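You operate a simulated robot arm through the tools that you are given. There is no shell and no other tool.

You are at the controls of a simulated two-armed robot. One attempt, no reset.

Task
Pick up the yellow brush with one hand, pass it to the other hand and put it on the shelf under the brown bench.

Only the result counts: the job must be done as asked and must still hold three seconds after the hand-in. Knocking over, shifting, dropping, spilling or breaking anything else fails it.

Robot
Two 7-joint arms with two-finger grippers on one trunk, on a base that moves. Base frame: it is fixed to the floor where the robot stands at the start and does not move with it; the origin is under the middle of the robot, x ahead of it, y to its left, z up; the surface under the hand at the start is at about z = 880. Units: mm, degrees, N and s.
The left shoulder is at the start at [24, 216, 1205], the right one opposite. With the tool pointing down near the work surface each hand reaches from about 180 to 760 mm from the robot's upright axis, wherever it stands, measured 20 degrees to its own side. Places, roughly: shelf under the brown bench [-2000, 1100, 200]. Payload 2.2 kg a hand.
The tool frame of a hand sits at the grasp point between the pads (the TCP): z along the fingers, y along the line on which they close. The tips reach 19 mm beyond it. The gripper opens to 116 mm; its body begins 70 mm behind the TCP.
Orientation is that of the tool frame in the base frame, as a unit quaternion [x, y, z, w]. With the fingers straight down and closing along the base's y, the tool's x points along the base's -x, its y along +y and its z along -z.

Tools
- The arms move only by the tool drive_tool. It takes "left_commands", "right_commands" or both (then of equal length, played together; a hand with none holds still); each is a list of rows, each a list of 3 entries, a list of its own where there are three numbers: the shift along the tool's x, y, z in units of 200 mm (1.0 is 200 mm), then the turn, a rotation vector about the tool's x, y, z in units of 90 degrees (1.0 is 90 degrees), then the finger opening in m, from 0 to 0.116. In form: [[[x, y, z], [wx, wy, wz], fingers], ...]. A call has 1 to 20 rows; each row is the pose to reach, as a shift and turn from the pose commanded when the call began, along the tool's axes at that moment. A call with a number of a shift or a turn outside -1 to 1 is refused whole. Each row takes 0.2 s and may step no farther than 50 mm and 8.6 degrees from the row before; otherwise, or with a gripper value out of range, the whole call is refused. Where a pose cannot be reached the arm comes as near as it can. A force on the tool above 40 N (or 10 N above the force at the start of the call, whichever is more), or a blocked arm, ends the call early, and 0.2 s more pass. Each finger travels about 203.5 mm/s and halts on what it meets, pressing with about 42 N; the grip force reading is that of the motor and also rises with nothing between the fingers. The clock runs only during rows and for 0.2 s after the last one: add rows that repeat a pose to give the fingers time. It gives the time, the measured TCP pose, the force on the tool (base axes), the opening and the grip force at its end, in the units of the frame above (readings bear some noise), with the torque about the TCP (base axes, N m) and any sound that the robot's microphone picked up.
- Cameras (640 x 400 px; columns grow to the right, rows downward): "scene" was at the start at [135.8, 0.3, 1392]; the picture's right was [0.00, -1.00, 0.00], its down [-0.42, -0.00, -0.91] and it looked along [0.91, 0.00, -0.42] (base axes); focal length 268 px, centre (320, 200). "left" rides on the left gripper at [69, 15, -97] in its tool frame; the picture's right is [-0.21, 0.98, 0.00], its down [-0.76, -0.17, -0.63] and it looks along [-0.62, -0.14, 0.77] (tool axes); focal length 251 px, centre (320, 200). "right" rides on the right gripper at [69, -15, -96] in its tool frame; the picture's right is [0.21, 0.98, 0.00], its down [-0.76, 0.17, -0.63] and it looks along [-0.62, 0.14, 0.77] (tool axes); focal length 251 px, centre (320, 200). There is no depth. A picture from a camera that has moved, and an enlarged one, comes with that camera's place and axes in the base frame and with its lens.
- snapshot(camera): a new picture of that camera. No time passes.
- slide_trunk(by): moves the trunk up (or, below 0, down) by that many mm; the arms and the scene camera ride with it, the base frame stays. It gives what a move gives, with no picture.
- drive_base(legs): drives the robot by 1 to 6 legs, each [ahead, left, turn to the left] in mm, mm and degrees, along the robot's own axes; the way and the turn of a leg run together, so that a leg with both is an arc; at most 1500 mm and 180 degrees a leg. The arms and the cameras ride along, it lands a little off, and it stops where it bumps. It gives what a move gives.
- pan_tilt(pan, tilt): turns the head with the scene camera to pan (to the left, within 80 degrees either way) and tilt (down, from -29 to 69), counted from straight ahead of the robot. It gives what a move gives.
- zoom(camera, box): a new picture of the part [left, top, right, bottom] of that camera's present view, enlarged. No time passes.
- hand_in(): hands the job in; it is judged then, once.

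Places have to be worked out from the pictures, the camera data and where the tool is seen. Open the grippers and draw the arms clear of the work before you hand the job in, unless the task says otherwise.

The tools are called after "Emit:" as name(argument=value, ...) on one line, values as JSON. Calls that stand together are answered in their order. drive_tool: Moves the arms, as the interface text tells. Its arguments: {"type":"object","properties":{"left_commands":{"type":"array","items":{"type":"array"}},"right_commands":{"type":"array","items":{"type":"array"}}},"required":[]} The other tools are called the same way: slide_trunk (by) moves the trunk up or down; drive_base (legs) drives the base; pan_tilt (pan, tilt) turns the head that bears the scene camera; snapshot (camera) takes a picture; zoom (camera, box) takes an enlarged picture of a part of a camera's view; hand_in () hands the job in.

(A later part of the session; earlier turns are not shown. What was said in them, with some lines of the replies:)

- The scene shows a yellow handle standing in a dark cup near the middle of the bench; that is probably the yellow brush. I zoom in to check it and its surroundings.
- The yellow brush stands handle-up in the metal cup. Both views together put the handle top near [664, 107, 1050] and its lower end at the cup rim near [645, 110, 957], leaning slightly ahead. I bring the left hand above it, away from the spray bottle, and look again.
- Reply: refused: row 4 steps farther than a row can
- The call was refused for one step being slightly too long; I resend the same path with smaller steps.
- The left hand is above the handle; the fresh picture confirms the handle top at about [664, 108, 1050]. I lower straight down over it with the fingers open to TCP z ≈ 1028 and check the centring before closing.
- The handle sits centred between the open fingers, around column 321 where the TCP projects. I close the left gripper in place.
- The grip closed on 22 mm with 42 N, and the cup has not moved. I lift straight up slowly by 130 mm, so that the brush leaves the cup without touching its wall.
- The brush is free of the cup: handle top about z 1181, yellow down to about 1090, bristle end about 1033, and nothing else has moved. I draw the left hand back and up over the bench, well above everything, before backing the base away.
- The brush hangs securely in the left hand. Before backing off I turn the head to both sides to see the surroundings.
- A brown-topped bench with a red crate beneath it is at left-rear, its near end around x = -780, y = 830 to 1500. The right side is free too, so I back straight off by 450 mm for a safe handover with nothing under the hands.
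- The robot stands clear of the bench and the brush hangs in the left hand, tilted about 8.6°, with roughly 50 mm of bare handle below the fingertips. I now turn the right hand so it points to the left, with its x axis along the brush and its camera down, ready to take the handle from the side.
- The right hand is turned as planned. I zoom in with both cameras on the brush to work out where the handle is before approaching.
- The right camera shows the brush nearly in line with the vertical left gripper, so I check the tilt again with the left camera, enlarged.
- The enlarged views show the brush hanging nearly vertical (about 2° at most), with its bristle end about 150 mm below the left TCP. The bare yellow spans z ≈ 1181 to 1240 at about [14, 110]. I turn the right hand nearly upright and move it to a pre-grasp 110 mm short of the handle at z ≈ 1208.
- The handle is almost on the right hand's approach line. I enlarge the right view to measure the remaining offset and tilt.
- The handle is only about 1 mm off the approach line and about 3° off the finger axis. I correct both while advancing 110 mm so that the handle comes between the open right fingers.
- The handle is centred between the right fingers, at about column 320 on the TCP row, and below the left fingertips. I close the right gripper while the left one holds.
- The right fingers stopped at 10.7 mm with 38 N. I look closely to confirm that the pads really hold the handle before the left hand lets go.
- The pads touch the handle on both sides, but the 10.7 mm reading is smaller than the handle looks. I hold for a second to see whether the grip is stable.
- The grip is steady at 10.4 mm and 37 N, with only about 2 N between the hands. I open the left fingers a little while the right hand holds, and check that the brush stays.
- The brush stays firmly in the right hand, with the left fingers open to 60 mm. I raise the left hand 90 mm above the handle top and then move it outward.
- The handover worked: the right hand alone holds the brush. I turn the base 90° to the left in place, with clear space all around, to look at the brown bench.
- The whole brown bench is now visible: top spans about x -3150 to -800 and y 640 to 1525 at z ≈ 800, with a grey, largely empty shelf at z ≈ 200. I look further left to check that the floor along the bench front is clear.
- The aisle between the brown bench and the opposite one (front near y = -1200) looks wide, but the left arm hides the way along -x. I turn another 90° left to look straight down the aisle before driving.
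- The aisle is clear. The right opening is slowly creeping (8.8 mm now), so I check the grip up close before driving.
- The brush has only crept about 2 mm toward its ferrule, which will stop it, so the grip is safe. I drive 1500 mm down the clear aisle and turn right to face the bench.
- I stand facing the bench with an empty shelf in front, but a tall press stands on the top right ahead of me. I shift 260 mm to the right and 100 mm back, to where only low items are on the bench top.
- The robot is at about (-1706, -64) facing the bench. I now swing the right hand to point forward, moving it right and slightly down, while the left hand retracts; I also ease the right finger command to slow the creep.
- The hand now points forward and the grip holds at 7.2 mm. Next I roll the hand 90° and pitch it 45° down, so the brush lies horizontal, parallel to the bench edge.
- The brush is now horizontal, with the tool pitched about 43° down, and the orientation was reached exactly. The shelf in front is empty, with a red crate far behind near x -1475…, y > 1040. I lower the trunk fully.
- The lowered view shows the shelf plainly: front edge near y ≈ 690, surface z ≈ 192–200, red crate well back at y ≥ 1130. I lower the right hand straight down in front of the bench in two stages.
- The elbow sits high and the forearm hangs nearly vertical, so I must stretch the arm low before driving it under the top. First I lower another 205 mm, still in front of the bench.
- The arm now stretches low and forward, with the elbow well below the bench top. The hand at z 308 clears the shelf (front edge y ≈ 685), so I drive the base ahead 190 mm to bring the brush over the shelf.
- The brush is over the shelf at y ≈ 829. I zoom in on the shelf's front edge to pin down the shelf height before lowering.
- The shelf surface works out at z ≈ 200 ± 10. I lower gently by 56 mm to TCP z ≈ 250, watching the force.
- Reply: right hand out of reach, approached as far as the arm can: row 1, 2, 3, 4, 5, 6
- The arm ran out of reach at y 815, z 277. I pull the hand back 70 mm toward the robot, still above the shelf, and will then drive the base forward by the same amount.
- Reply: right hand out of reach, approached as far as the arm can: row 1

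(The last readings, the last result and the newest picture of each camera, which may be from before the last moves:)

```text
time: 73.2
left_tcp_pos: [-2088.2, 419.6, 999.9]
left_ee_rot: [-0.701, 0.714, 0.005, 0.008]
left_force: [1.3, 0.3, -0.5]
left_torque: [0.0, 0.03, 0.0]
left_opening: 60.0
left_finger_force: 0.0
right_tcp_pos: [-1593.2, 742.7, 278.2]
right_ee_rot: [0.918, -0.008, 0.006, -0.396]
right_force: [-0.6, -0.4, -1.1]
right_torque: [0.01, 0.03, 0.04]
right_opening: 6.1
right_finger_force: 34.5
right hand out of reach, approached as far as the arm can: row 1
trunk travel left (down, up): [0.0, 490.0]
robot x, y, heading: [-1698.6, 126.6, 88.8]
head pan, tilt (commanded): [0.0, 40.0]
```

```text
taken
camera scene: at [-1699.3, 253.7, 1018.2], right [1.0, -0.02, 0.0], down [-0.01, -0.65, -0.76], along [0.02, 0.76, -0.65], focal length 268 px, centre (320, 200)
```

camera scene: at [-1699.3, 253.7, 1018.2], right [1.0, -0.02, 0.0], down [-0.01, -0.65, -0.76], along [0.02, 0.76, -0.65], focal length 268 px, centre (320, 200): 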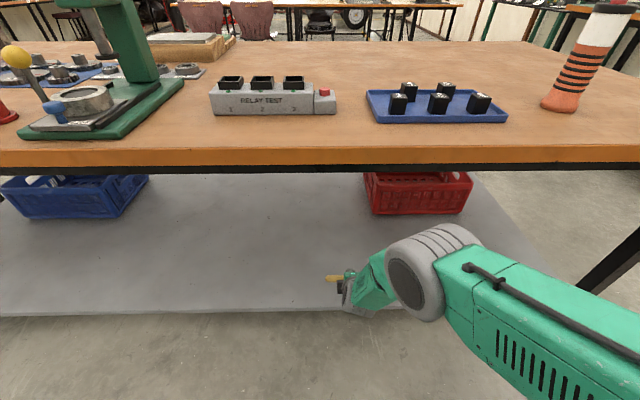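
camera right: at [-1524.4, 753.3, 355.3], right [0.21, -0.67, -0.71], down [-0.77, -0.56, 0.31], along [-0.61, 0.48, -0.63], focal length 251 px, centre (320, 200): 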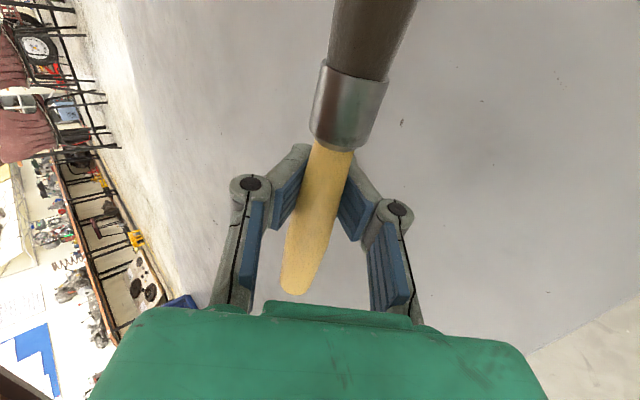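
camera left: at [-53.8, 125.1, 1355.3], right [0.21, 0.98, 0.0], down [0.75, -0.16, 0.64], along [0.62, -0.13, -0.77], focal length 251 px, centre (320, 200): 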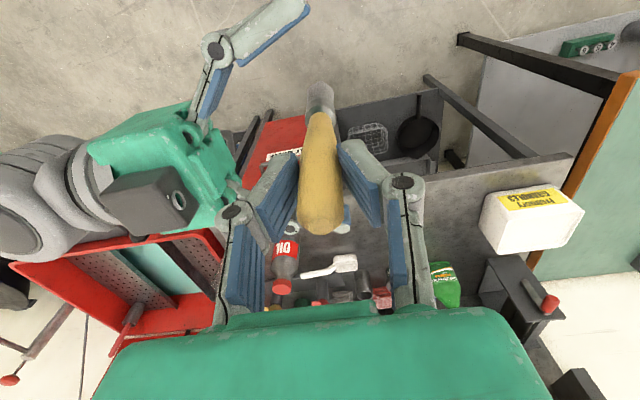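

The commanded pose is the clamped one, and the hand is now at y 743, z 278. I move diagonally down and forward to about y 770, z 247, staying within reach and just above the shelf.

Emit:
drive_tool(right_commands=[[[0, 0.007, 0.07], [0, 0, 0], 0.003], [[0, 0.014, 0.14], [0, 0, 0], 0.003], [[0, 0.02, 0.204], [0, 0, 0], 0.003], [[0, 0.02, 0.204], [0, 0, 0], 0.003]])

Emit:
snapshot(camera="right")

Emit:
snapshot(camera="scene")

```text
time: 74.2
left_tcp_pos: [-2088.0, 419.2, 999.4]
left_ee_rot: [-0.7, 0.714, 0.004, 0.008]
left_force: [0.2, 0.2, -0.8]
left_torque: [0.01, -0.05, -0.01]
left_opening: 59.7
left_finger_force: 0.1
right_tcp_pos: [-1592.3, 770.7, 246.2]
right_ee_rot: [0.918, -0.009, 0.005, -0.396]
right_force: [0.0, -0.4, 0.7]
right_torque: [0.02, -0.02, -0.03]
right_opening: 6.2
right_finger_force: 34.2
trunk travel left (down, up): [0.0, 490.0]
robot x, y, heading: [-1695.7, 130.7, 89.0]
head pan, tilt (commanded): [0.0, 40.0]
```

```text
taken
camera right: at [-1524.9, 709.6, 324.0], right [0.2, -0.67, -0.71], down [-0.77, -0.56, 0.31], along [-0.61, 0.48, -0.63], focal length 251 px, centre (320, 200)
```

right: 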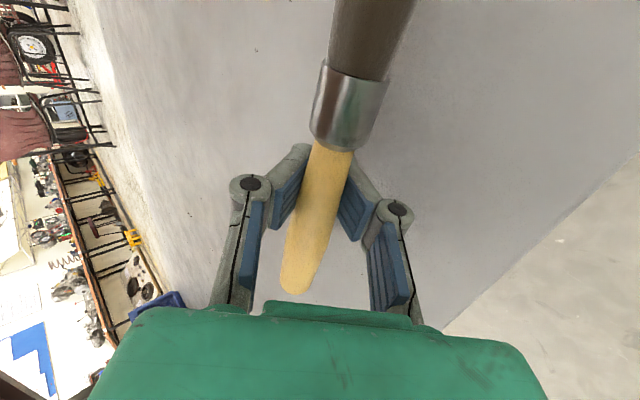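

```text
taken
camera scene: at [-1699.2, 253.7, 1018.2], right [1.0, -0.02, 0.0], down [-0.01, -0.65, -0.76], along [0.02, 0.76, -0.65], focal length 268 px, centre (320, 200)
```

scene: 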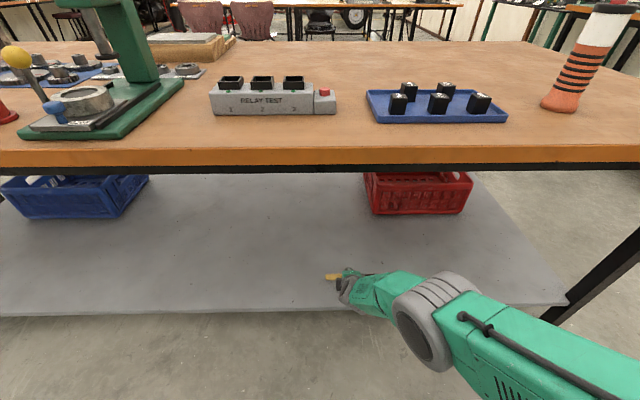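

The hand is at y 771, z 246 with the elbow low near y 440, z 600, well away from the bench edge. I drive forward 60 mm so the brush is about 145 mm inside the shelf.

Emit:
drive_base(legs=[[60, 0, 0]])

Emit:
snapshot(camera="right")

Emit:
zoom(camera="scene", box=[290, 240, 410, 330])

```text
time: 75.2
left_tcp_pos: [-2087.4, 480.2, 999.1]
left_ee_rot: [-0.701, 0.714, 0.004, 0.008]
left_force: [0.6, 0.3, 0.0]
left_torque: [-0.02, 0.0, 0.02]
left_opening: 59.7
left_finger_force: 0.0
right_tcp_pos: [-1590.8, 829.1, 244.6]
right_ee_rot: [0.919, -0.007, 0.005, -0.395]
right_force: [-0.4, 0.1, -0.5]
right_torque: [-0.01, 0.01, 0.0]
right_opening: 5.9
right_finger_force: 35.1
trunk travel left (down, up): [0.0, 490.0]
robot x, y, heading: [-1697.7, 187.2, 88.6]
head pan, tilt (commanded): [0.0, 40.0]
```

```text
taken
camera right: at [-1523.8, 768.8, 323.4], right [0.2, -0.67, -0.71], down [-0.77, -0.56, 0.31], along [-0.61, 0.48, -0.63], focal length 251 px, centre (320, 200)
```

right: 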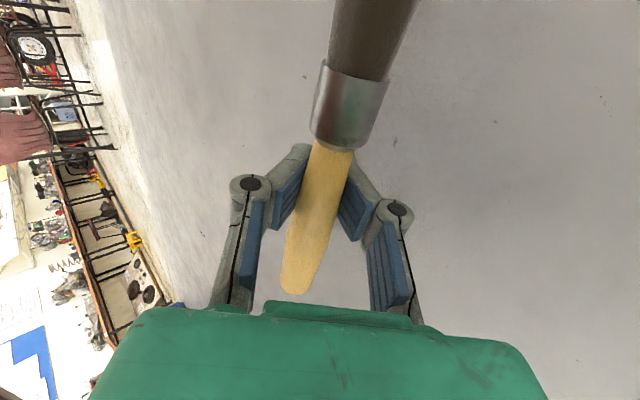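

```text
4.44 times, centred on (350, 285) of scene
camera zoom: at [-1698.3, 313.7, 1018.1], right [1.0, -0.02, 0.0], down [-0.01, -0.65, -0.76], along [0.02, 0.76, -0.65], focal length 1192 px, centre (187, -178)
```

zoom: 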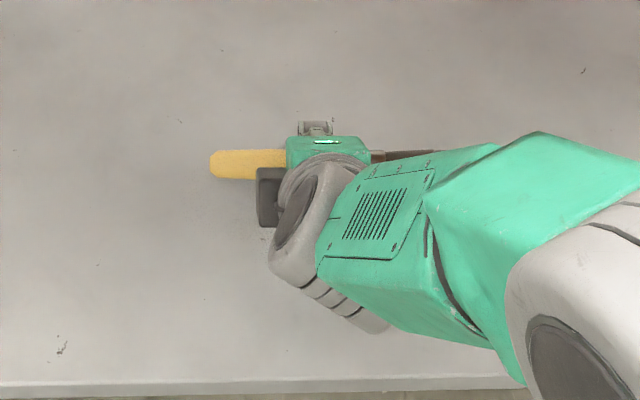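

The brush is at [-1591, 829, 245] over clear shelf. I lower in small steps while watching the force for contact with the shelf.

Emit:
drive_tool(right_commands=[[[0, 0.0109, 0.0103], [0, 0, 0], 0.003], [[0, 0.0218, 0.0206], [0, 0, 0], 0.003], [[0, 0.0291, 0.0274], [0, 0, 0], 0.003], [[0, 0.0291, 0.0274], [0, 0, 0], 0.003]])

```text
time: 76.2
left_tcp_pos: [-2084.9, 475.7, 1001.0]
left_ee_rot: [-0.701, 0.714, 0.006, 0.007]
left_force: [0.5, -0.8, -0.3]
left_torque: [0.0, -0.01, -0.02]
left_opening: 60.1
left_finger_force: 0.0
right_tcp_pos: [-1590.7, 830.6, 238.2]
right_ee_rot: [0.918, -0.009, 0.004, -0.397]
right_force: [-0.9, 0.6, -0.2]
right_torque: [0.0, 0.02, 0.02]
right_opening: 6.1
right_finger_force: 34.4
trunk travel left (down, up): [0.0, 490.0]
robot x, y, heading: [-1695.6, 192.2, 88.7]
head pan, tilt (commanded): [0.0, 40.0]
```

No contact yet at z 238. I go on down 6 mm more.

Emit:
drive_tool(right_commands=[[[0, 0.0109, 0.0103], [0, 0, 0], 0.003], [[0, 0.0218, 0.0206], [0, 0, 0], 0.003], [[0, 0.0218, 0.0206], [0, 0, 0], 0.003]])

Emit:
snapshot(camera="right")

```text
time: 77.0
left_tcp_pos: [-2085.9, 475.8, 1001.6]
left_ee_rot: [-0.701, 0.713, 0.005, 0.008]
left_force: [0.2, 0.7, 0.6]
left_torque: [-0.02, -0.03, 0.03]
left_opening: 60.1
left_finger_force: 0.1
right_tcp_pos: [-1592.1, 829.6, 232.1]
right_ee_rot: [0.918, -0.008, 0.004, -0.397]
right_force: [0.7, 0.4, -0.7]
right_torque: [-0.01, -0.02, 0.04]
right_opening: 5.9
right_finger_force: 34.4
trunk travel left (down, up): [0.0, 490.0]
robot x, y, heading: [-1695.3, 183.1, 88.8]
head pan, tilt (commanded): [0.0, 40.0]
```

```text
taken
camera right: at [-1523.0, 768.9, 310.0], right [0.2, -0.67, -0.71], down [-0.77, -0.56, 0.31], along [-0.61, 0.48, -0.63], focal length 251 px, centre (320, 200)
```

right: 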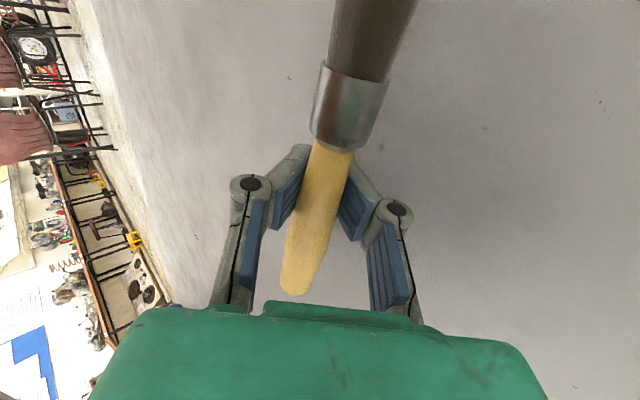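

Still free at z 232. I continue down in small steps.

Emit:
drive_tool(right_commands=[[[0, 0.0109, 0.0103], [0, 0, 0], 0.003], [[0, 0.0218, 0.0206], [0, 0, 0], 0.003], [[0, 0.0218, 0.0206], [0, 0, 0], 0.003]])

```text
time: 77.8
left_tcp_pos: [-2085.6, 475.5, 1002.5]
left_ee_rot: [-0.7, 0.714, 0.005, 0.008]
left_force: [-0.5, 0.2, -0.3]
left_torque: [0.01, 0.01, 0.01]
left_opening: 60.3
left_finger_force: 0.1
right_tcp_pos: [-1589.3, 829.9, 229.2]
right_ee_rot: [0.917, -0.008, 0.005, -0.398]
right_force: [-0.2, -0.8, -0.2]
right_torque: [-0.04, 0.0, 0.01]
right_opening: 6.0
right_finger_force: 34.1
right hand out of reach, approached as far as the arm can: row 2, 3
trunk travel left (down, up): [0.0, 490.0]
robot x, y, heading: [-1700.4, 185.2, 89.1]
head pan, tilt (commanded): [0.0, 40.0]
```

The reach limit came at z 229 with no contact yet. I ease the hand back 20 mm while lowering 10 mm more.

Emit:
drive_tool(right_commands=[[[0, 0.0343, -0.0364], [0, 0, 0], 0.003], [[0, 0.0685, -0.0727], [0, 0, 0], 0.003], [[0, 0.0794, -0.0624], [0, 0, 0], 0.003], [[0, 0.0903, -0.0521], [0, 0, 0], 0.003], [[0, 0.105, -0.0384], [0, 0, 0], 0.003], [[0, 0.105, -0.0384], [0, 0, 0], 0.003]])

Emit:
snapshot(camera="right")

```text
time: 79.2
left_tcp_pos: [-2085.1, 477.2, 1000.5]
left_ee_rot: [-0.701, 0.713, 0.006, 0.008]
left_force: [-0.1, -0.6, 0.6]
left_torque: [-0.02, 0.03, 0.03]
left_opening: 60.0
left_finger_force: 0.0
right_tcp_pos: [-1585.2, 811.3, 213.3]
right_ee_rot: [0.919, -0.012, 0.015, -0.394]
right_force: [-3.2, 2.0, 5.2]
right_torque: [0.0, 0.06, -0.06]
right_opening: 8.7
right_finger_force: 0.0
right hand out of reach, approached as far as the arm can: row 1, 2, 3, 4, 5, 6
trunk travel left (down, up): [0.0, 490.0]
robot x, y, heading: [-1698.5, 186.9, 88.5]
head pan, tilt (commanded): [0.0, 40.0]
```

```text
taken
camera right: at [-1518.9, 750.0, 292.6], right [0.21, -0.68, -0.7], down [-0.78, -0.55, 0.3], along [-0.59, 0.49, -0.65], focal length 251 px, centre (320, 200)
```

right: 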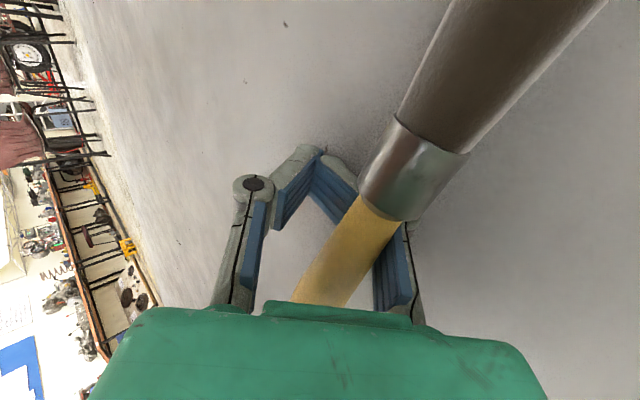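

The grip lost tension as the hand touched the shelf: the brush has slipped toward the palm and tilted, with its bristle end lower. I look closely before doing anything else.

Emit:
zoom(camera="right", box=[220, 80, 480, 320])

Emit:
zoom(camera="scene", box=[290, 240, 410, 330])

Emit:
snapshot(camera="scene")

```text
1.67 times, centred on (350, 200) of right
camera zoom: at [-1518.9, 750.0, 292.6], right [0.21, -0.68, -0.7], down [-0.78, -0.55, 0.3], along [-0.59, 0.49, -0.65], focal length 419 px, centre (270, 200)
```

zoom: 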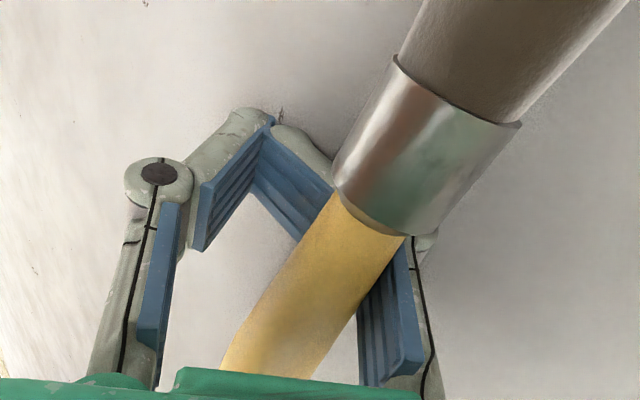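

```text
4.44 times, centred on (350, 285) of scene
camera zoom: at [-1699.0, 312.0, 1018.3], right [1.0, -0.02, 0.0], down [-0.01, -0.64, -0.76], along [0.02, 0.76, -0.64], focal length 1192 px, centre (187, -178)
```

zoom: 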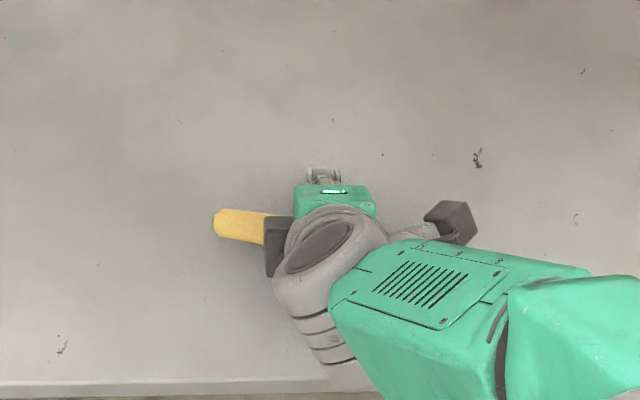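

```text
taken
camera scene: at [-1699.0, 312.0, 1018.3], right [1.0, -0.02, 0.0], down [-0.01, -0.64, -0.76], along [0.02, 0.76, -0.64], focal length 268 px, centre (320, 200)
```

scene: 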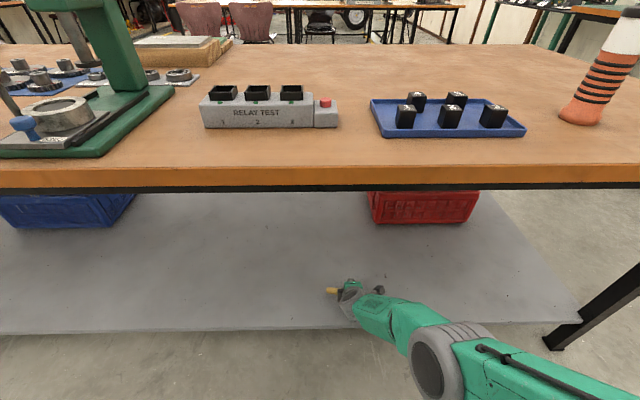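

The handle is caged near the palm, the bristle end is just over the shelf and the lower finger touches it lightly (about 5 N). I release gently: raise the hand slowly by about 20 mm while opening a few millimetres per step, so the handle slides down between the pads onto the shelf.

Emit:
drive_tool(right_commands=[[[0, -0.0145, -0.0137], [0, 0, 0], 0.009], [[0, -0.0218, -0.0206], [0, 0, 0], 0.011], [[0, -0.0291, -0.0274], [0, 0, 0], 0.013], [[0, -0.0364, -0.0343], [0, 0, 0], 0.015], [[0, -0.0436, -0.0411], [0, 0, 0], 0.017], [[0, -0.0509, -0.048], [0, 0, 0], 0.019], [[0, -0.0509, -0.048], [0, 0, 0], 0.019]])

Emit:
zoom(camera="right", box=[220, 40, 540, 320])

Emit:
zoom(camera="scene", box=[290, 240, 410, 330])

```text
time: 80.8
left_tcp_pos: [-2085.2, 477.0, 1001.2]
left_ee_rot: [-0.701, 0.713, 0.006, 0.008]
left_force: [-0.1, 0.0, 0.1]
left_torque: [0.03, 0.0, 0.0]
left_opening: 59.9
left_finger_force: 0.0
right_tcp_pos: [-1590.8, 809.7, 233.3]
right_ee_rot: [0.918, -0.009, 0.005, -0.397]
right_force: [0.4, -0.6, -1.3]
right_torque: [0.01, -0.01, -0.03]
right_opening: 19.0
right_finger_force: 0.2
right hand out of reach, approached as far as the arm can: row 1
trunk travel left (down, up): [0.0, 490.0]
robot x, y, heading: [-1693.6, 185.5, 88.9]
head pan, tilt (commanded): [0.0, 40.0]
```

```text
1.43 times, centred on (380, 180) of right
camera zoom: at [-1522.5, 747.9, 311.9], right [0.2, -0.67, -0.71], down [-0.77, -0.56, 0.31], along [-0.61, 0.48, -0.63], focal length 359 px, centre (234, 229)
```

zoom: 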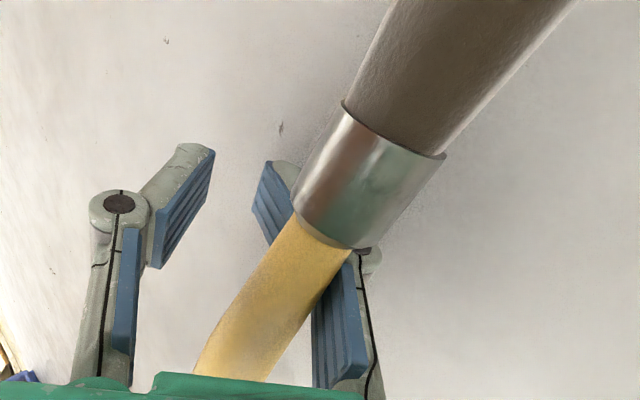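

```text
4.44 times, centred on (350, 285) of scene
camera zoom: at [-1698.1, 312.9, 1018.2], right [1.0, -0.02, 0.0], down [-0.01, -0.65, -0.76], along [0.02, 0.76, -0.65], focal length 1192 px, centre (187, -178)
```

zoom: 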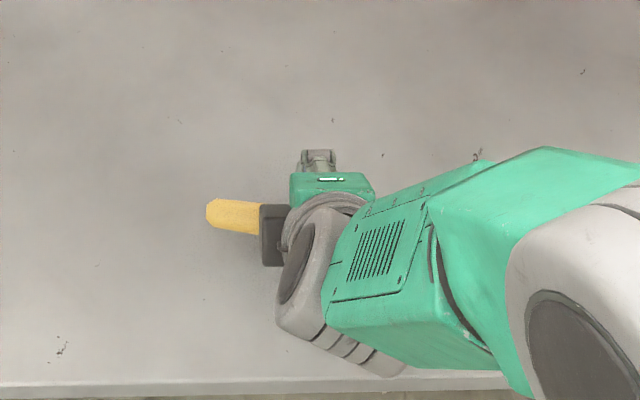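

The brush now rests level on the lower finger, close to the palm, about 45 mm above the shelf. I pitch the hand steeper (toward straight down) with the fingers nearly closed, so it slides into the V of the finger pads near the tips for a low, gentle release.

Emit:
drive_tool(right_commands=[[[0, 0, 0], [-0.05, 0, 0], 0.016], [[0, 0, 0], [-0.11, 0, 0], 0.015], [[0, 0, 0], [-0.17, 0, 0], 0.015], [[0, 0, 0], [-0.23, 0, 0], 0.015], [[0, 0, 0], [-0.28, 0, 0], 0.015], [[0, 0, 0], [-0.28, 0, 0], 0.015]])

Emit:
zoom(camera="right", box=[220, 40, 540, 320])

Emit:
zoom(camera="scene", box=[290, 230, 430, 335])

```text
time: 82.2
left_tcp_pos: [-2085.8, 476.2, 1001.1]
left_ee_rot: [-0.701, 0.713, 0.006, 0.008]
left_force: [-0.1, 0.0, -0.1]
left_torque: [-0.01, 0.0, 0.03]
left_opening: 60.2
left_finger_force: 0.3
right_tcp_pos: [-1570.4, 798.0, 258.9]
right_ee_rot: [0.97, -0.006, 0.002, -0.243]
right_force: [-0.1, -0.1, 0.8]
right_torque: [0.01, 0.01, -0.02]
right_opening: 15.3
right_finger_force: 0.4
right hand out of reach, approached as far as the arm can: row 4, 5, 6
trunk travel left (down, up): [0.0, 490.0]
robot x, y, heading: [-1696.8, 183.2, 88.9]
head pan, tilt (commanded): [0.0, 40.0]
```

```text
1.43 times, centred on (380, 180) of right
camera zoom: at [-1502.2, 766.0, 351.5], right [0.2, -0.86, -0.46], down [-0.76, -0.43, 0.48], along [-0.61, 0.25, -0.75], focal length 359 px, centre (234, 229)
```

zoom: 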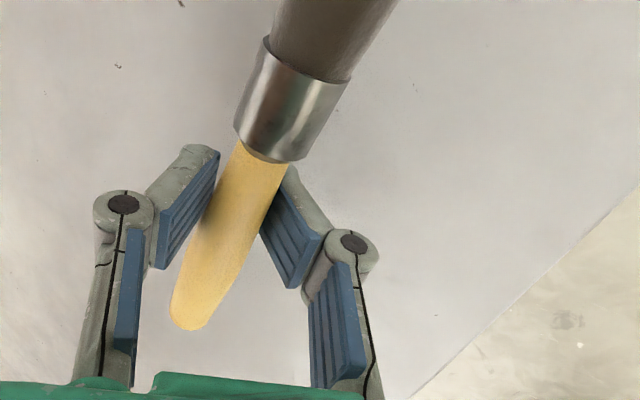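

```text
3.81 times, centred on (360, 282) of scene
camera zoom: at [-1698.2, 312.9, 1018.2], right [1.0, -0.02, 0.0], down [-0.01, -0.65, -0.76], along [0.02, 0.76, -0.65], focal length 1022 px, centre (168, -114)
```

zoom: 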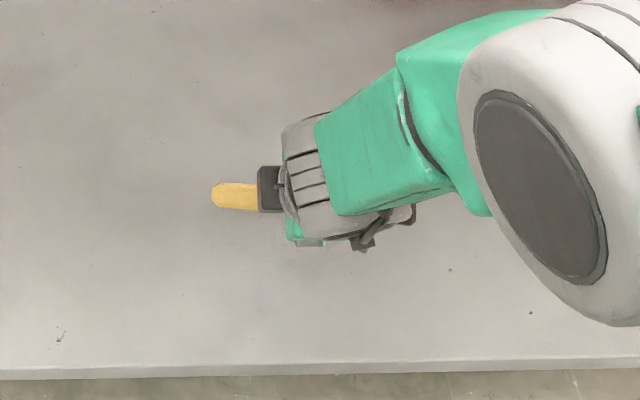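

The brush slid neatly into the V between the finger pads near the tips. Its hand is now at z 259 with a pitch of about 62°. I lower about 27 mm with a slightly smaller pitch to stay within reach, so the tips come just above the shelf.

Emit:
drive_tool(right_commands=[[[0, 0.015, 0.02], [0.022, 0, 0], 0.015], [[0, 0.035, 0.05], [0.044, 0, 0], 0.015], [[0, 0.055, 0.08], [0.066, 0, 0], 0.015], [[0, 0.077, 0.112], [0.066, 0, 0], 0.015], [[0, 0.077, 0.112], [0.066, 0, 0], 0.015]])

Emit:
zoom(camera="right", box=[220, 40, 540, 320])

Emit:
zoom(camera="scene", box=[290, 230, 430, 335])

```text
time: 83.4
left_tcp_pos: [-2084.5, 476.7, 1001.0]
left_ee_rot: [-0.701, 0.713, 0.006, 0.008]
left_force: [0.4, 0.0, -0.8]
left_torque: [0.02, 0.0, 0.03]
left_opening: 60.2
left_finger_force: 0.1
right_tcp_pos: [-1571.2, 795.8, 231.9]
right_ee_rot: [0.956, -0.006, 0.002, -0.294]
right_force: [-0.4, -1.2, 0.4]
right_torque: [0.02, 0.03, 0.02]
right_opening: 15.4
right_finger_force: 0.3
right hand out of reach, approached as far as the arm can: row 2
trunk travel left (down, up): [0.0, 490.0]
robot x, y, heading: [-1701.3, 186.8, 88.7]
head pan, tilt (commanded): [0.0, 40.0]
```

```text
1.43 times, centred on (380, 180) of right
camera zoom: at [-1502.5, 753.5, 320.9], right [0.2, -0.81, -0.55], down [-0.76, -0.48, 0.43], along [-0.61, 0.33, -0.72], focal length 359 px, centre (234, 229)
```

zoom: 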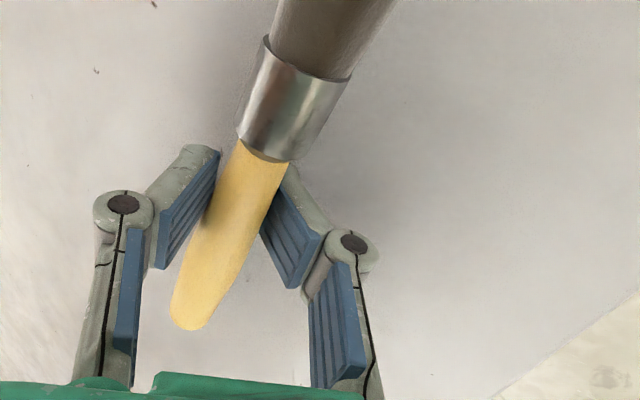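

```text
3.81 times, centred on (360, 282) of scene
camera zoom: at [-1698.0, 313.0, 1018.2], right [1.0, -0.02, 0.0], down [-0.01, -0.65, -0.76], along [0.02, 0.76, -0.65], focal length 1022 px, centre (168, -114)
```

zoom: 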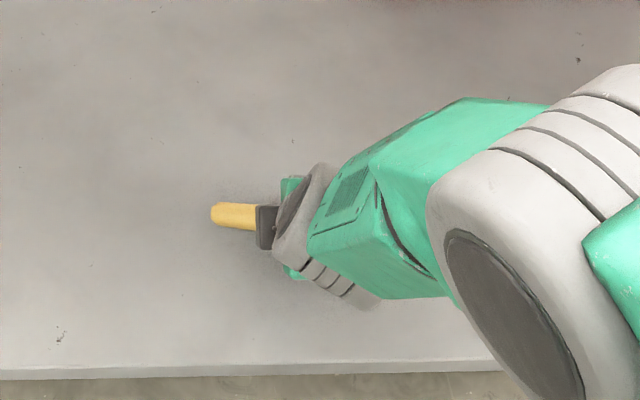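

The pads are now just above the shelf, with the brush lying in the V at TCP z 232. I open slowly, 2 mm per step, so the brush settles down onto the shelf.

Emit:
drive_tool(right_commands=[[[0, 0, 0], [0, 0, 0], 0.017], [[0, 0, 0], [0, 0, 0], 0.018], [[0, 0, 0], [0, 0, 0], 0.019], [[0, 0, 0], [0, 0, 0], 0.02], [[0, 0, 0], [0, 0, 0], 0.021], [[0, 0, 0], [0, 0, 0], 0.022], [[0, 0, 0], [0, 0, 0], 0.023], [[0, 0, 0], [0, 0, 0], 0.023]])

Emit:
zoom(camera="right", box=[220, 40, 540, 320])

Emit:
zoom(camera="scene", box=[290, 230, 430, 335])

```text
time: 85.2
left_tcp_pos: [-2084.3, 475.6, 1001.7]
left_ee_rot: [-0.702, 0.713, 0.006, 0.007]
left_force: [0.3, 0.2, 0.7]
left_torque: [-0.01, 0.01, 0.02]
left_opening: 60.1
left_finger_force: 0.0
right_tcp_pos: [-1571.5, 794.4, 232.0]
right_ee_rot: [0.956, -0.006, 0.003, -0.293]
right_force: [0.3, -0.1, 0.3]
right_torque: [-0.01, -0.01, 0.02]
right_opening: 23.1
right_finger_force: 0.1
trunk travel left (down, up): [0.0, 490.0]
robot x, y, heading: [-1697.6, 184.4, 88.7]
head pan, tilt (commanded): [0.0, 40.0]
```

```text
1.43 times, centred on (380, 180) of right
camera zoom: at [-1502.5, 753.5, 321.1], right [0.21, -0.81, -0.55], down [-0.76, -0.48, 0.43], along [-0.61, 0.33, -0.72], focal length 359 px, centre (234, 229)
```

zoom: 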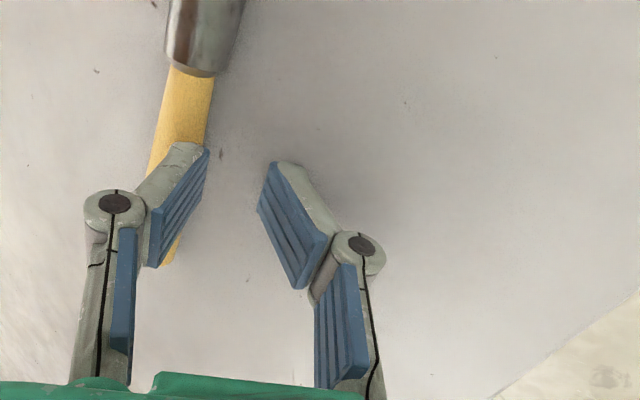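

```text
3.81 times, centred on (360, 282) of scene
camera zoom: at [-1698.1, 312.9, 1018.2], right [1.0, -0.02, 0.0], down [-0.01, -0.65, -0.76], along [0.02, 0.76, -0.65], focal length 1022 px, centre (168, -114)
```

zoom: 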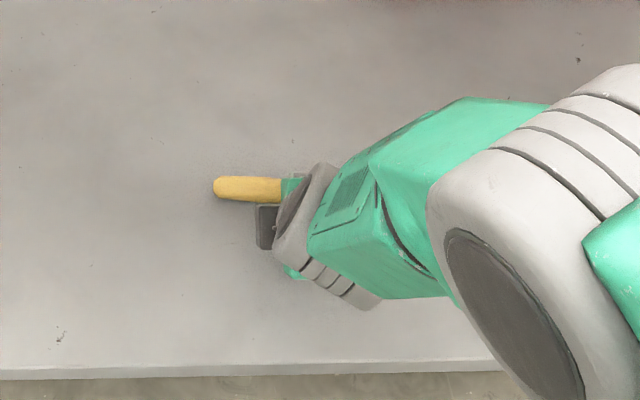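

The brush has settled on the shelf just ahead of the fingers, lying parallel to the bench edge. I withdraw the hand back and up along its own axis without touching the brush.

Emit:
drive_tool(right_commands=[[[0, 0, -0.06], [0, 0, 0], 0.023], [[0, 0, -0.14], [0, 0, 0], 0.023], [[0, 0, -0.24], [0, 0, 0], 0.023], [[0, 0, -0.34], [0, 0, 0], 0.023], [[0, 0, -0.34], [0, 0, 0], 0.023]])

Emit:
snapshot(camera="right")

Emit:
snapshot(camera="scene")

```text
time: 86.4
left_tcp_pos: [-2086.3, 476.5, 1000.6]
left_ee_rot: [-0.701, 0.713, 0.005, 0.007]
left_force: [0.5, 1.3, -0.6]
left_torque: [0.02, 0.01, -0.06]
left_opening: 60.1
left_finger_force: 0.1
right_tcp_pos: [-1571.3, 756.0, 288.1]
right_ee_rot: [0.956, -0.005, 0.002, -0.293]
right_force: [-0.2, 0.1, 0.3]
right_torque: [0.02, -0.04, -0.01]
right_opening: 23.1
right_finger_force: 0.0
trunk travel left (down, up): [0.0, 490.0]
robot x, y, heading: [-1698.0, 186.5, 88.8]
head pan, tilt (commanded): [0.0, 40.0]
```

```text
taken
camera right: at [-1502.8, 714.3, 377.6], right [0.21, -0.81, -0.55], down [-0.76, -0.48, 0.43], along [-0.61, 0.33, -0.72], focal length 251 px, centre (320, 200)
```

right: 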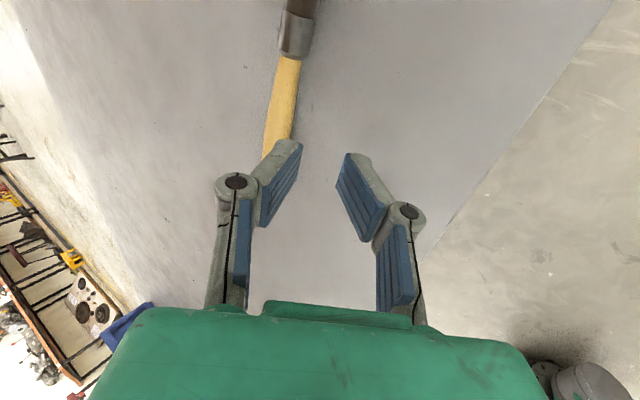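

```text
taken
camera scene: at [-1698.2, 312.9, 1018.2], right [1.0, -0.02, 0.0], down [-0.01, -0.65, -0.76], along [0.02, 0.76, -0.65], focal length 268 px, centre (320, 200)
```

scene: 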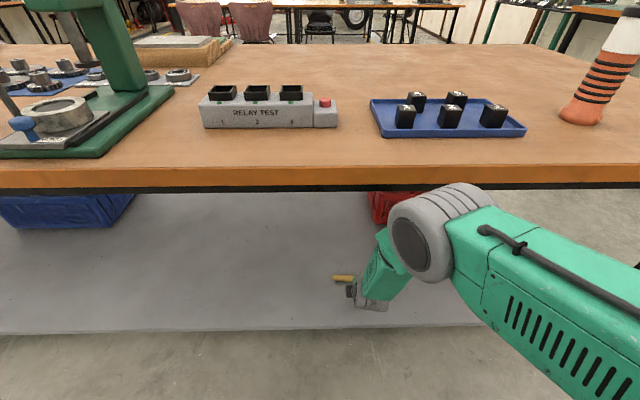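

The brush lies on the shelf, clear of the hand. The elbow is close below the bench apron, so without moving the arm I back the base straight out by 350 mm.

Emit:
drive_base(legs=[[-350, 0, 0]])

Emit:
snapshot(camera="scene")

Emit:
snapshot(camera="right")

```text
time: 88.7
left_tcp_pos: [-2093.3, 123.7, 1001.7]
left_ee_rot: [-0.701, 0.713, 0.005, 0.008]
left_force: [0.4, 0.6, 0.3]
left_torque: [-0.04, 0.0, 0.01]
left_opening: 60.0
left_finger_force: 0.0
right_tcp_pos: [-1578.4, 405.9, 288.4]
right_ee_rot: [0.956, -0.005, 0.002, -0.293]
right_force: [-0.7, 0.3, 0.2]
right_torque: [-0.03, 0.01, 0.02]
right_opening: 23.1
right_finger_force: 0.0
trunk travel left (down, up): [0.0, 490.0]
robot x, y, heading: [-1705.5, -164.2, 89.0]
head pan, tilt (commanded): [0.0, 40.0]
```

```text
taken
camera scene: at [-1705.1, -38.6, 1018.3], right [1.0, -0.02, 0.0], down [-0.01, -0.64, -0.76], along [0.02, 0.76, -0.64], focal length 268 px, centre (320, 200)
```

scene: 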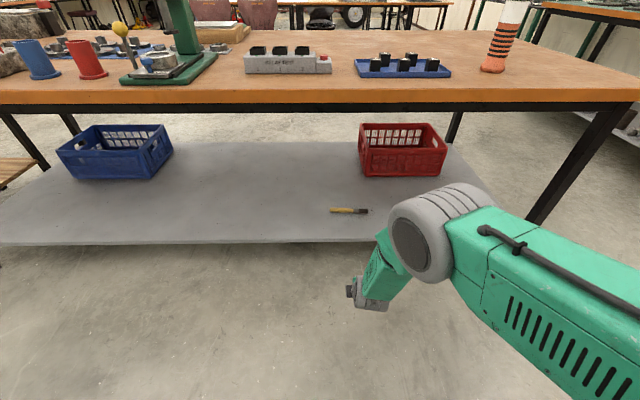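

```text
taken
camera right: at [-1510.4, 363.8, 377.8], right [0.21, -0.81, -0.55], down [-0.76, -0.48, 0.43], along [-0.61, 0.33, -0.72], focal length 251 px, centre (320, 200)
```

right: 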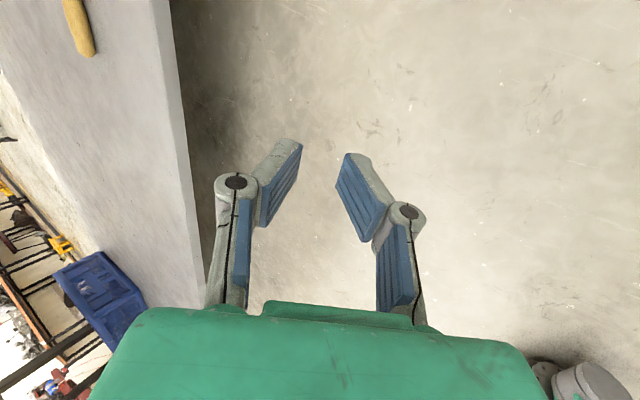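

The brush lies flat and still on the shelf, well inside the edge, and everything on the bench looks unchanged. I open both grippers fully in the free space and check the brush up close.

Emit:
drive_tool(right_commands=[[[0, 0, 0], [0, 0, 0], 0.06], [[0, 0, 0], [0, 0, 0], 0.1], [[0, 0, 0], [0, 0, 0], 0.116], [[0, 0, 0], [0, 0, 0], 0.116]], left_commands=[[[0, 0, 0], [0, 0, 0], 0.08], [[0, 0, 0], [0, 0, 0], 0.1], [[0, 0, 0], [0, 0, 0], 0.116], [[0, 0, 0], [0, 0, 0], 0.116]])

Emit:
zoom(camera="scene", box=[270, 160, 430, 260])

Emit:
snapshot(camera="scene")

```text
time: 89.7
left_tcp_pos: [-2091.1, 122.1, 1003.5]
left_ee_rot: [-0.702, 0.712, 0.008, 0.008]
left_force: [-0.7, -0.1, -0.5]
left_torque: [0.0, 0.0, 0.03]
left_opening: 116.3
left_finger_force: 0.0
right_tcp_pos: [-1579.0, 406.4, 289.8]
right_ee_rot: [0.956, -0.005, 0.001, -0.294]
right_force: [-0.5, -0.6, -0.8]
right_torque: [0.0, 0.02, 0.02]
right_opening: 116.2
right_finger_force: 0.1
trunk travel left (down, up): [0.0, 490.0]
robot x, y, heading: [-1704.7, -165.5, 89.0]
head pan, tilt (commanded): [0.0, 40.0]
```

```text
4.00 times, centred on (350, 210) of scene
camera zoom: at [-1705.2, -38.1, 1018.2], right [1.0, -0.02, 0.0], down [-0.01, -0.65, -0.76], along [0.02, 0.76, -0.65], focal length 1073 px, centre (200, 160)
```

zoom: 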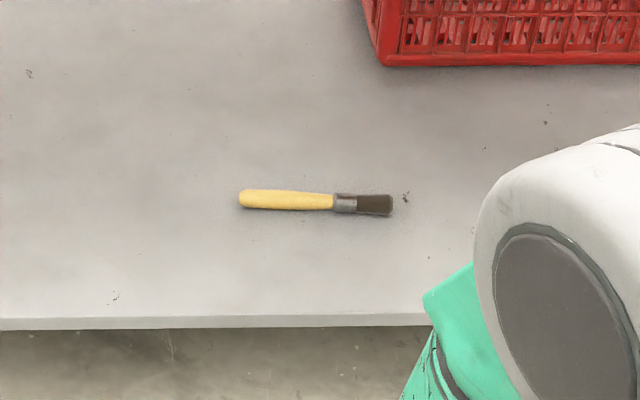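

```text
taken
camera scene: at [-1705.2, -38.1, 1018.2], right [1.0, -0.02, 0.0], down [-0.01, -0.65, -0.76], along [0.02, 0.76, -0.65], focal length 268 px, centre (320, 200)
```

scene: 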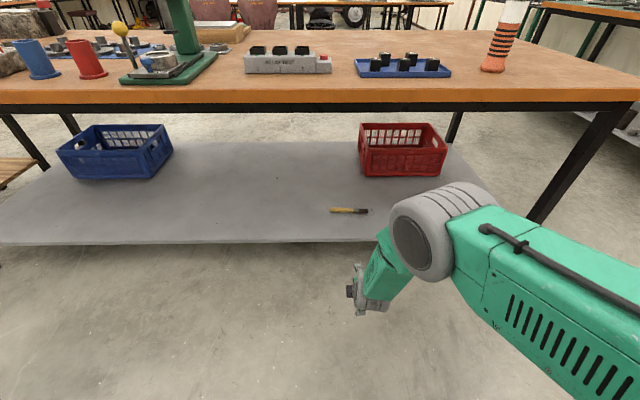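

The brush lies still and flat on the shelf under the brown bench, about 150 mm inside the front edge, and the crates and bench items are untouched. Both grippers are open and clear of the bench, so I hand the job in.

Emit:
hand_in()

```text
The job is handed in.
```

The yellow brush is on the shelf under the brown bench, lying flat about 150 mm in from the front edge. I've handed the job in.

- **Pick-up and handover:** The left hand lifted the brush out of its cup. I backed away from the work surface and passed it to the right hand in clear space.
- **Placing:** The right hand's grip crept on the way over. It gave way when the fingers touched the shelf, and the brush slipped toward the palm. I worked it back down to the fingertips and opened slowly, and it dropped the last couple of centimetres onto the shelf.
- **Surroundings:** In the last pictures the crates on the shelf and the items on the brown bench look unmoved. I saw nothing shift at the first work surface after the lift.
- **End state:** Both grippers are fully open and the arms are clear of the bench.
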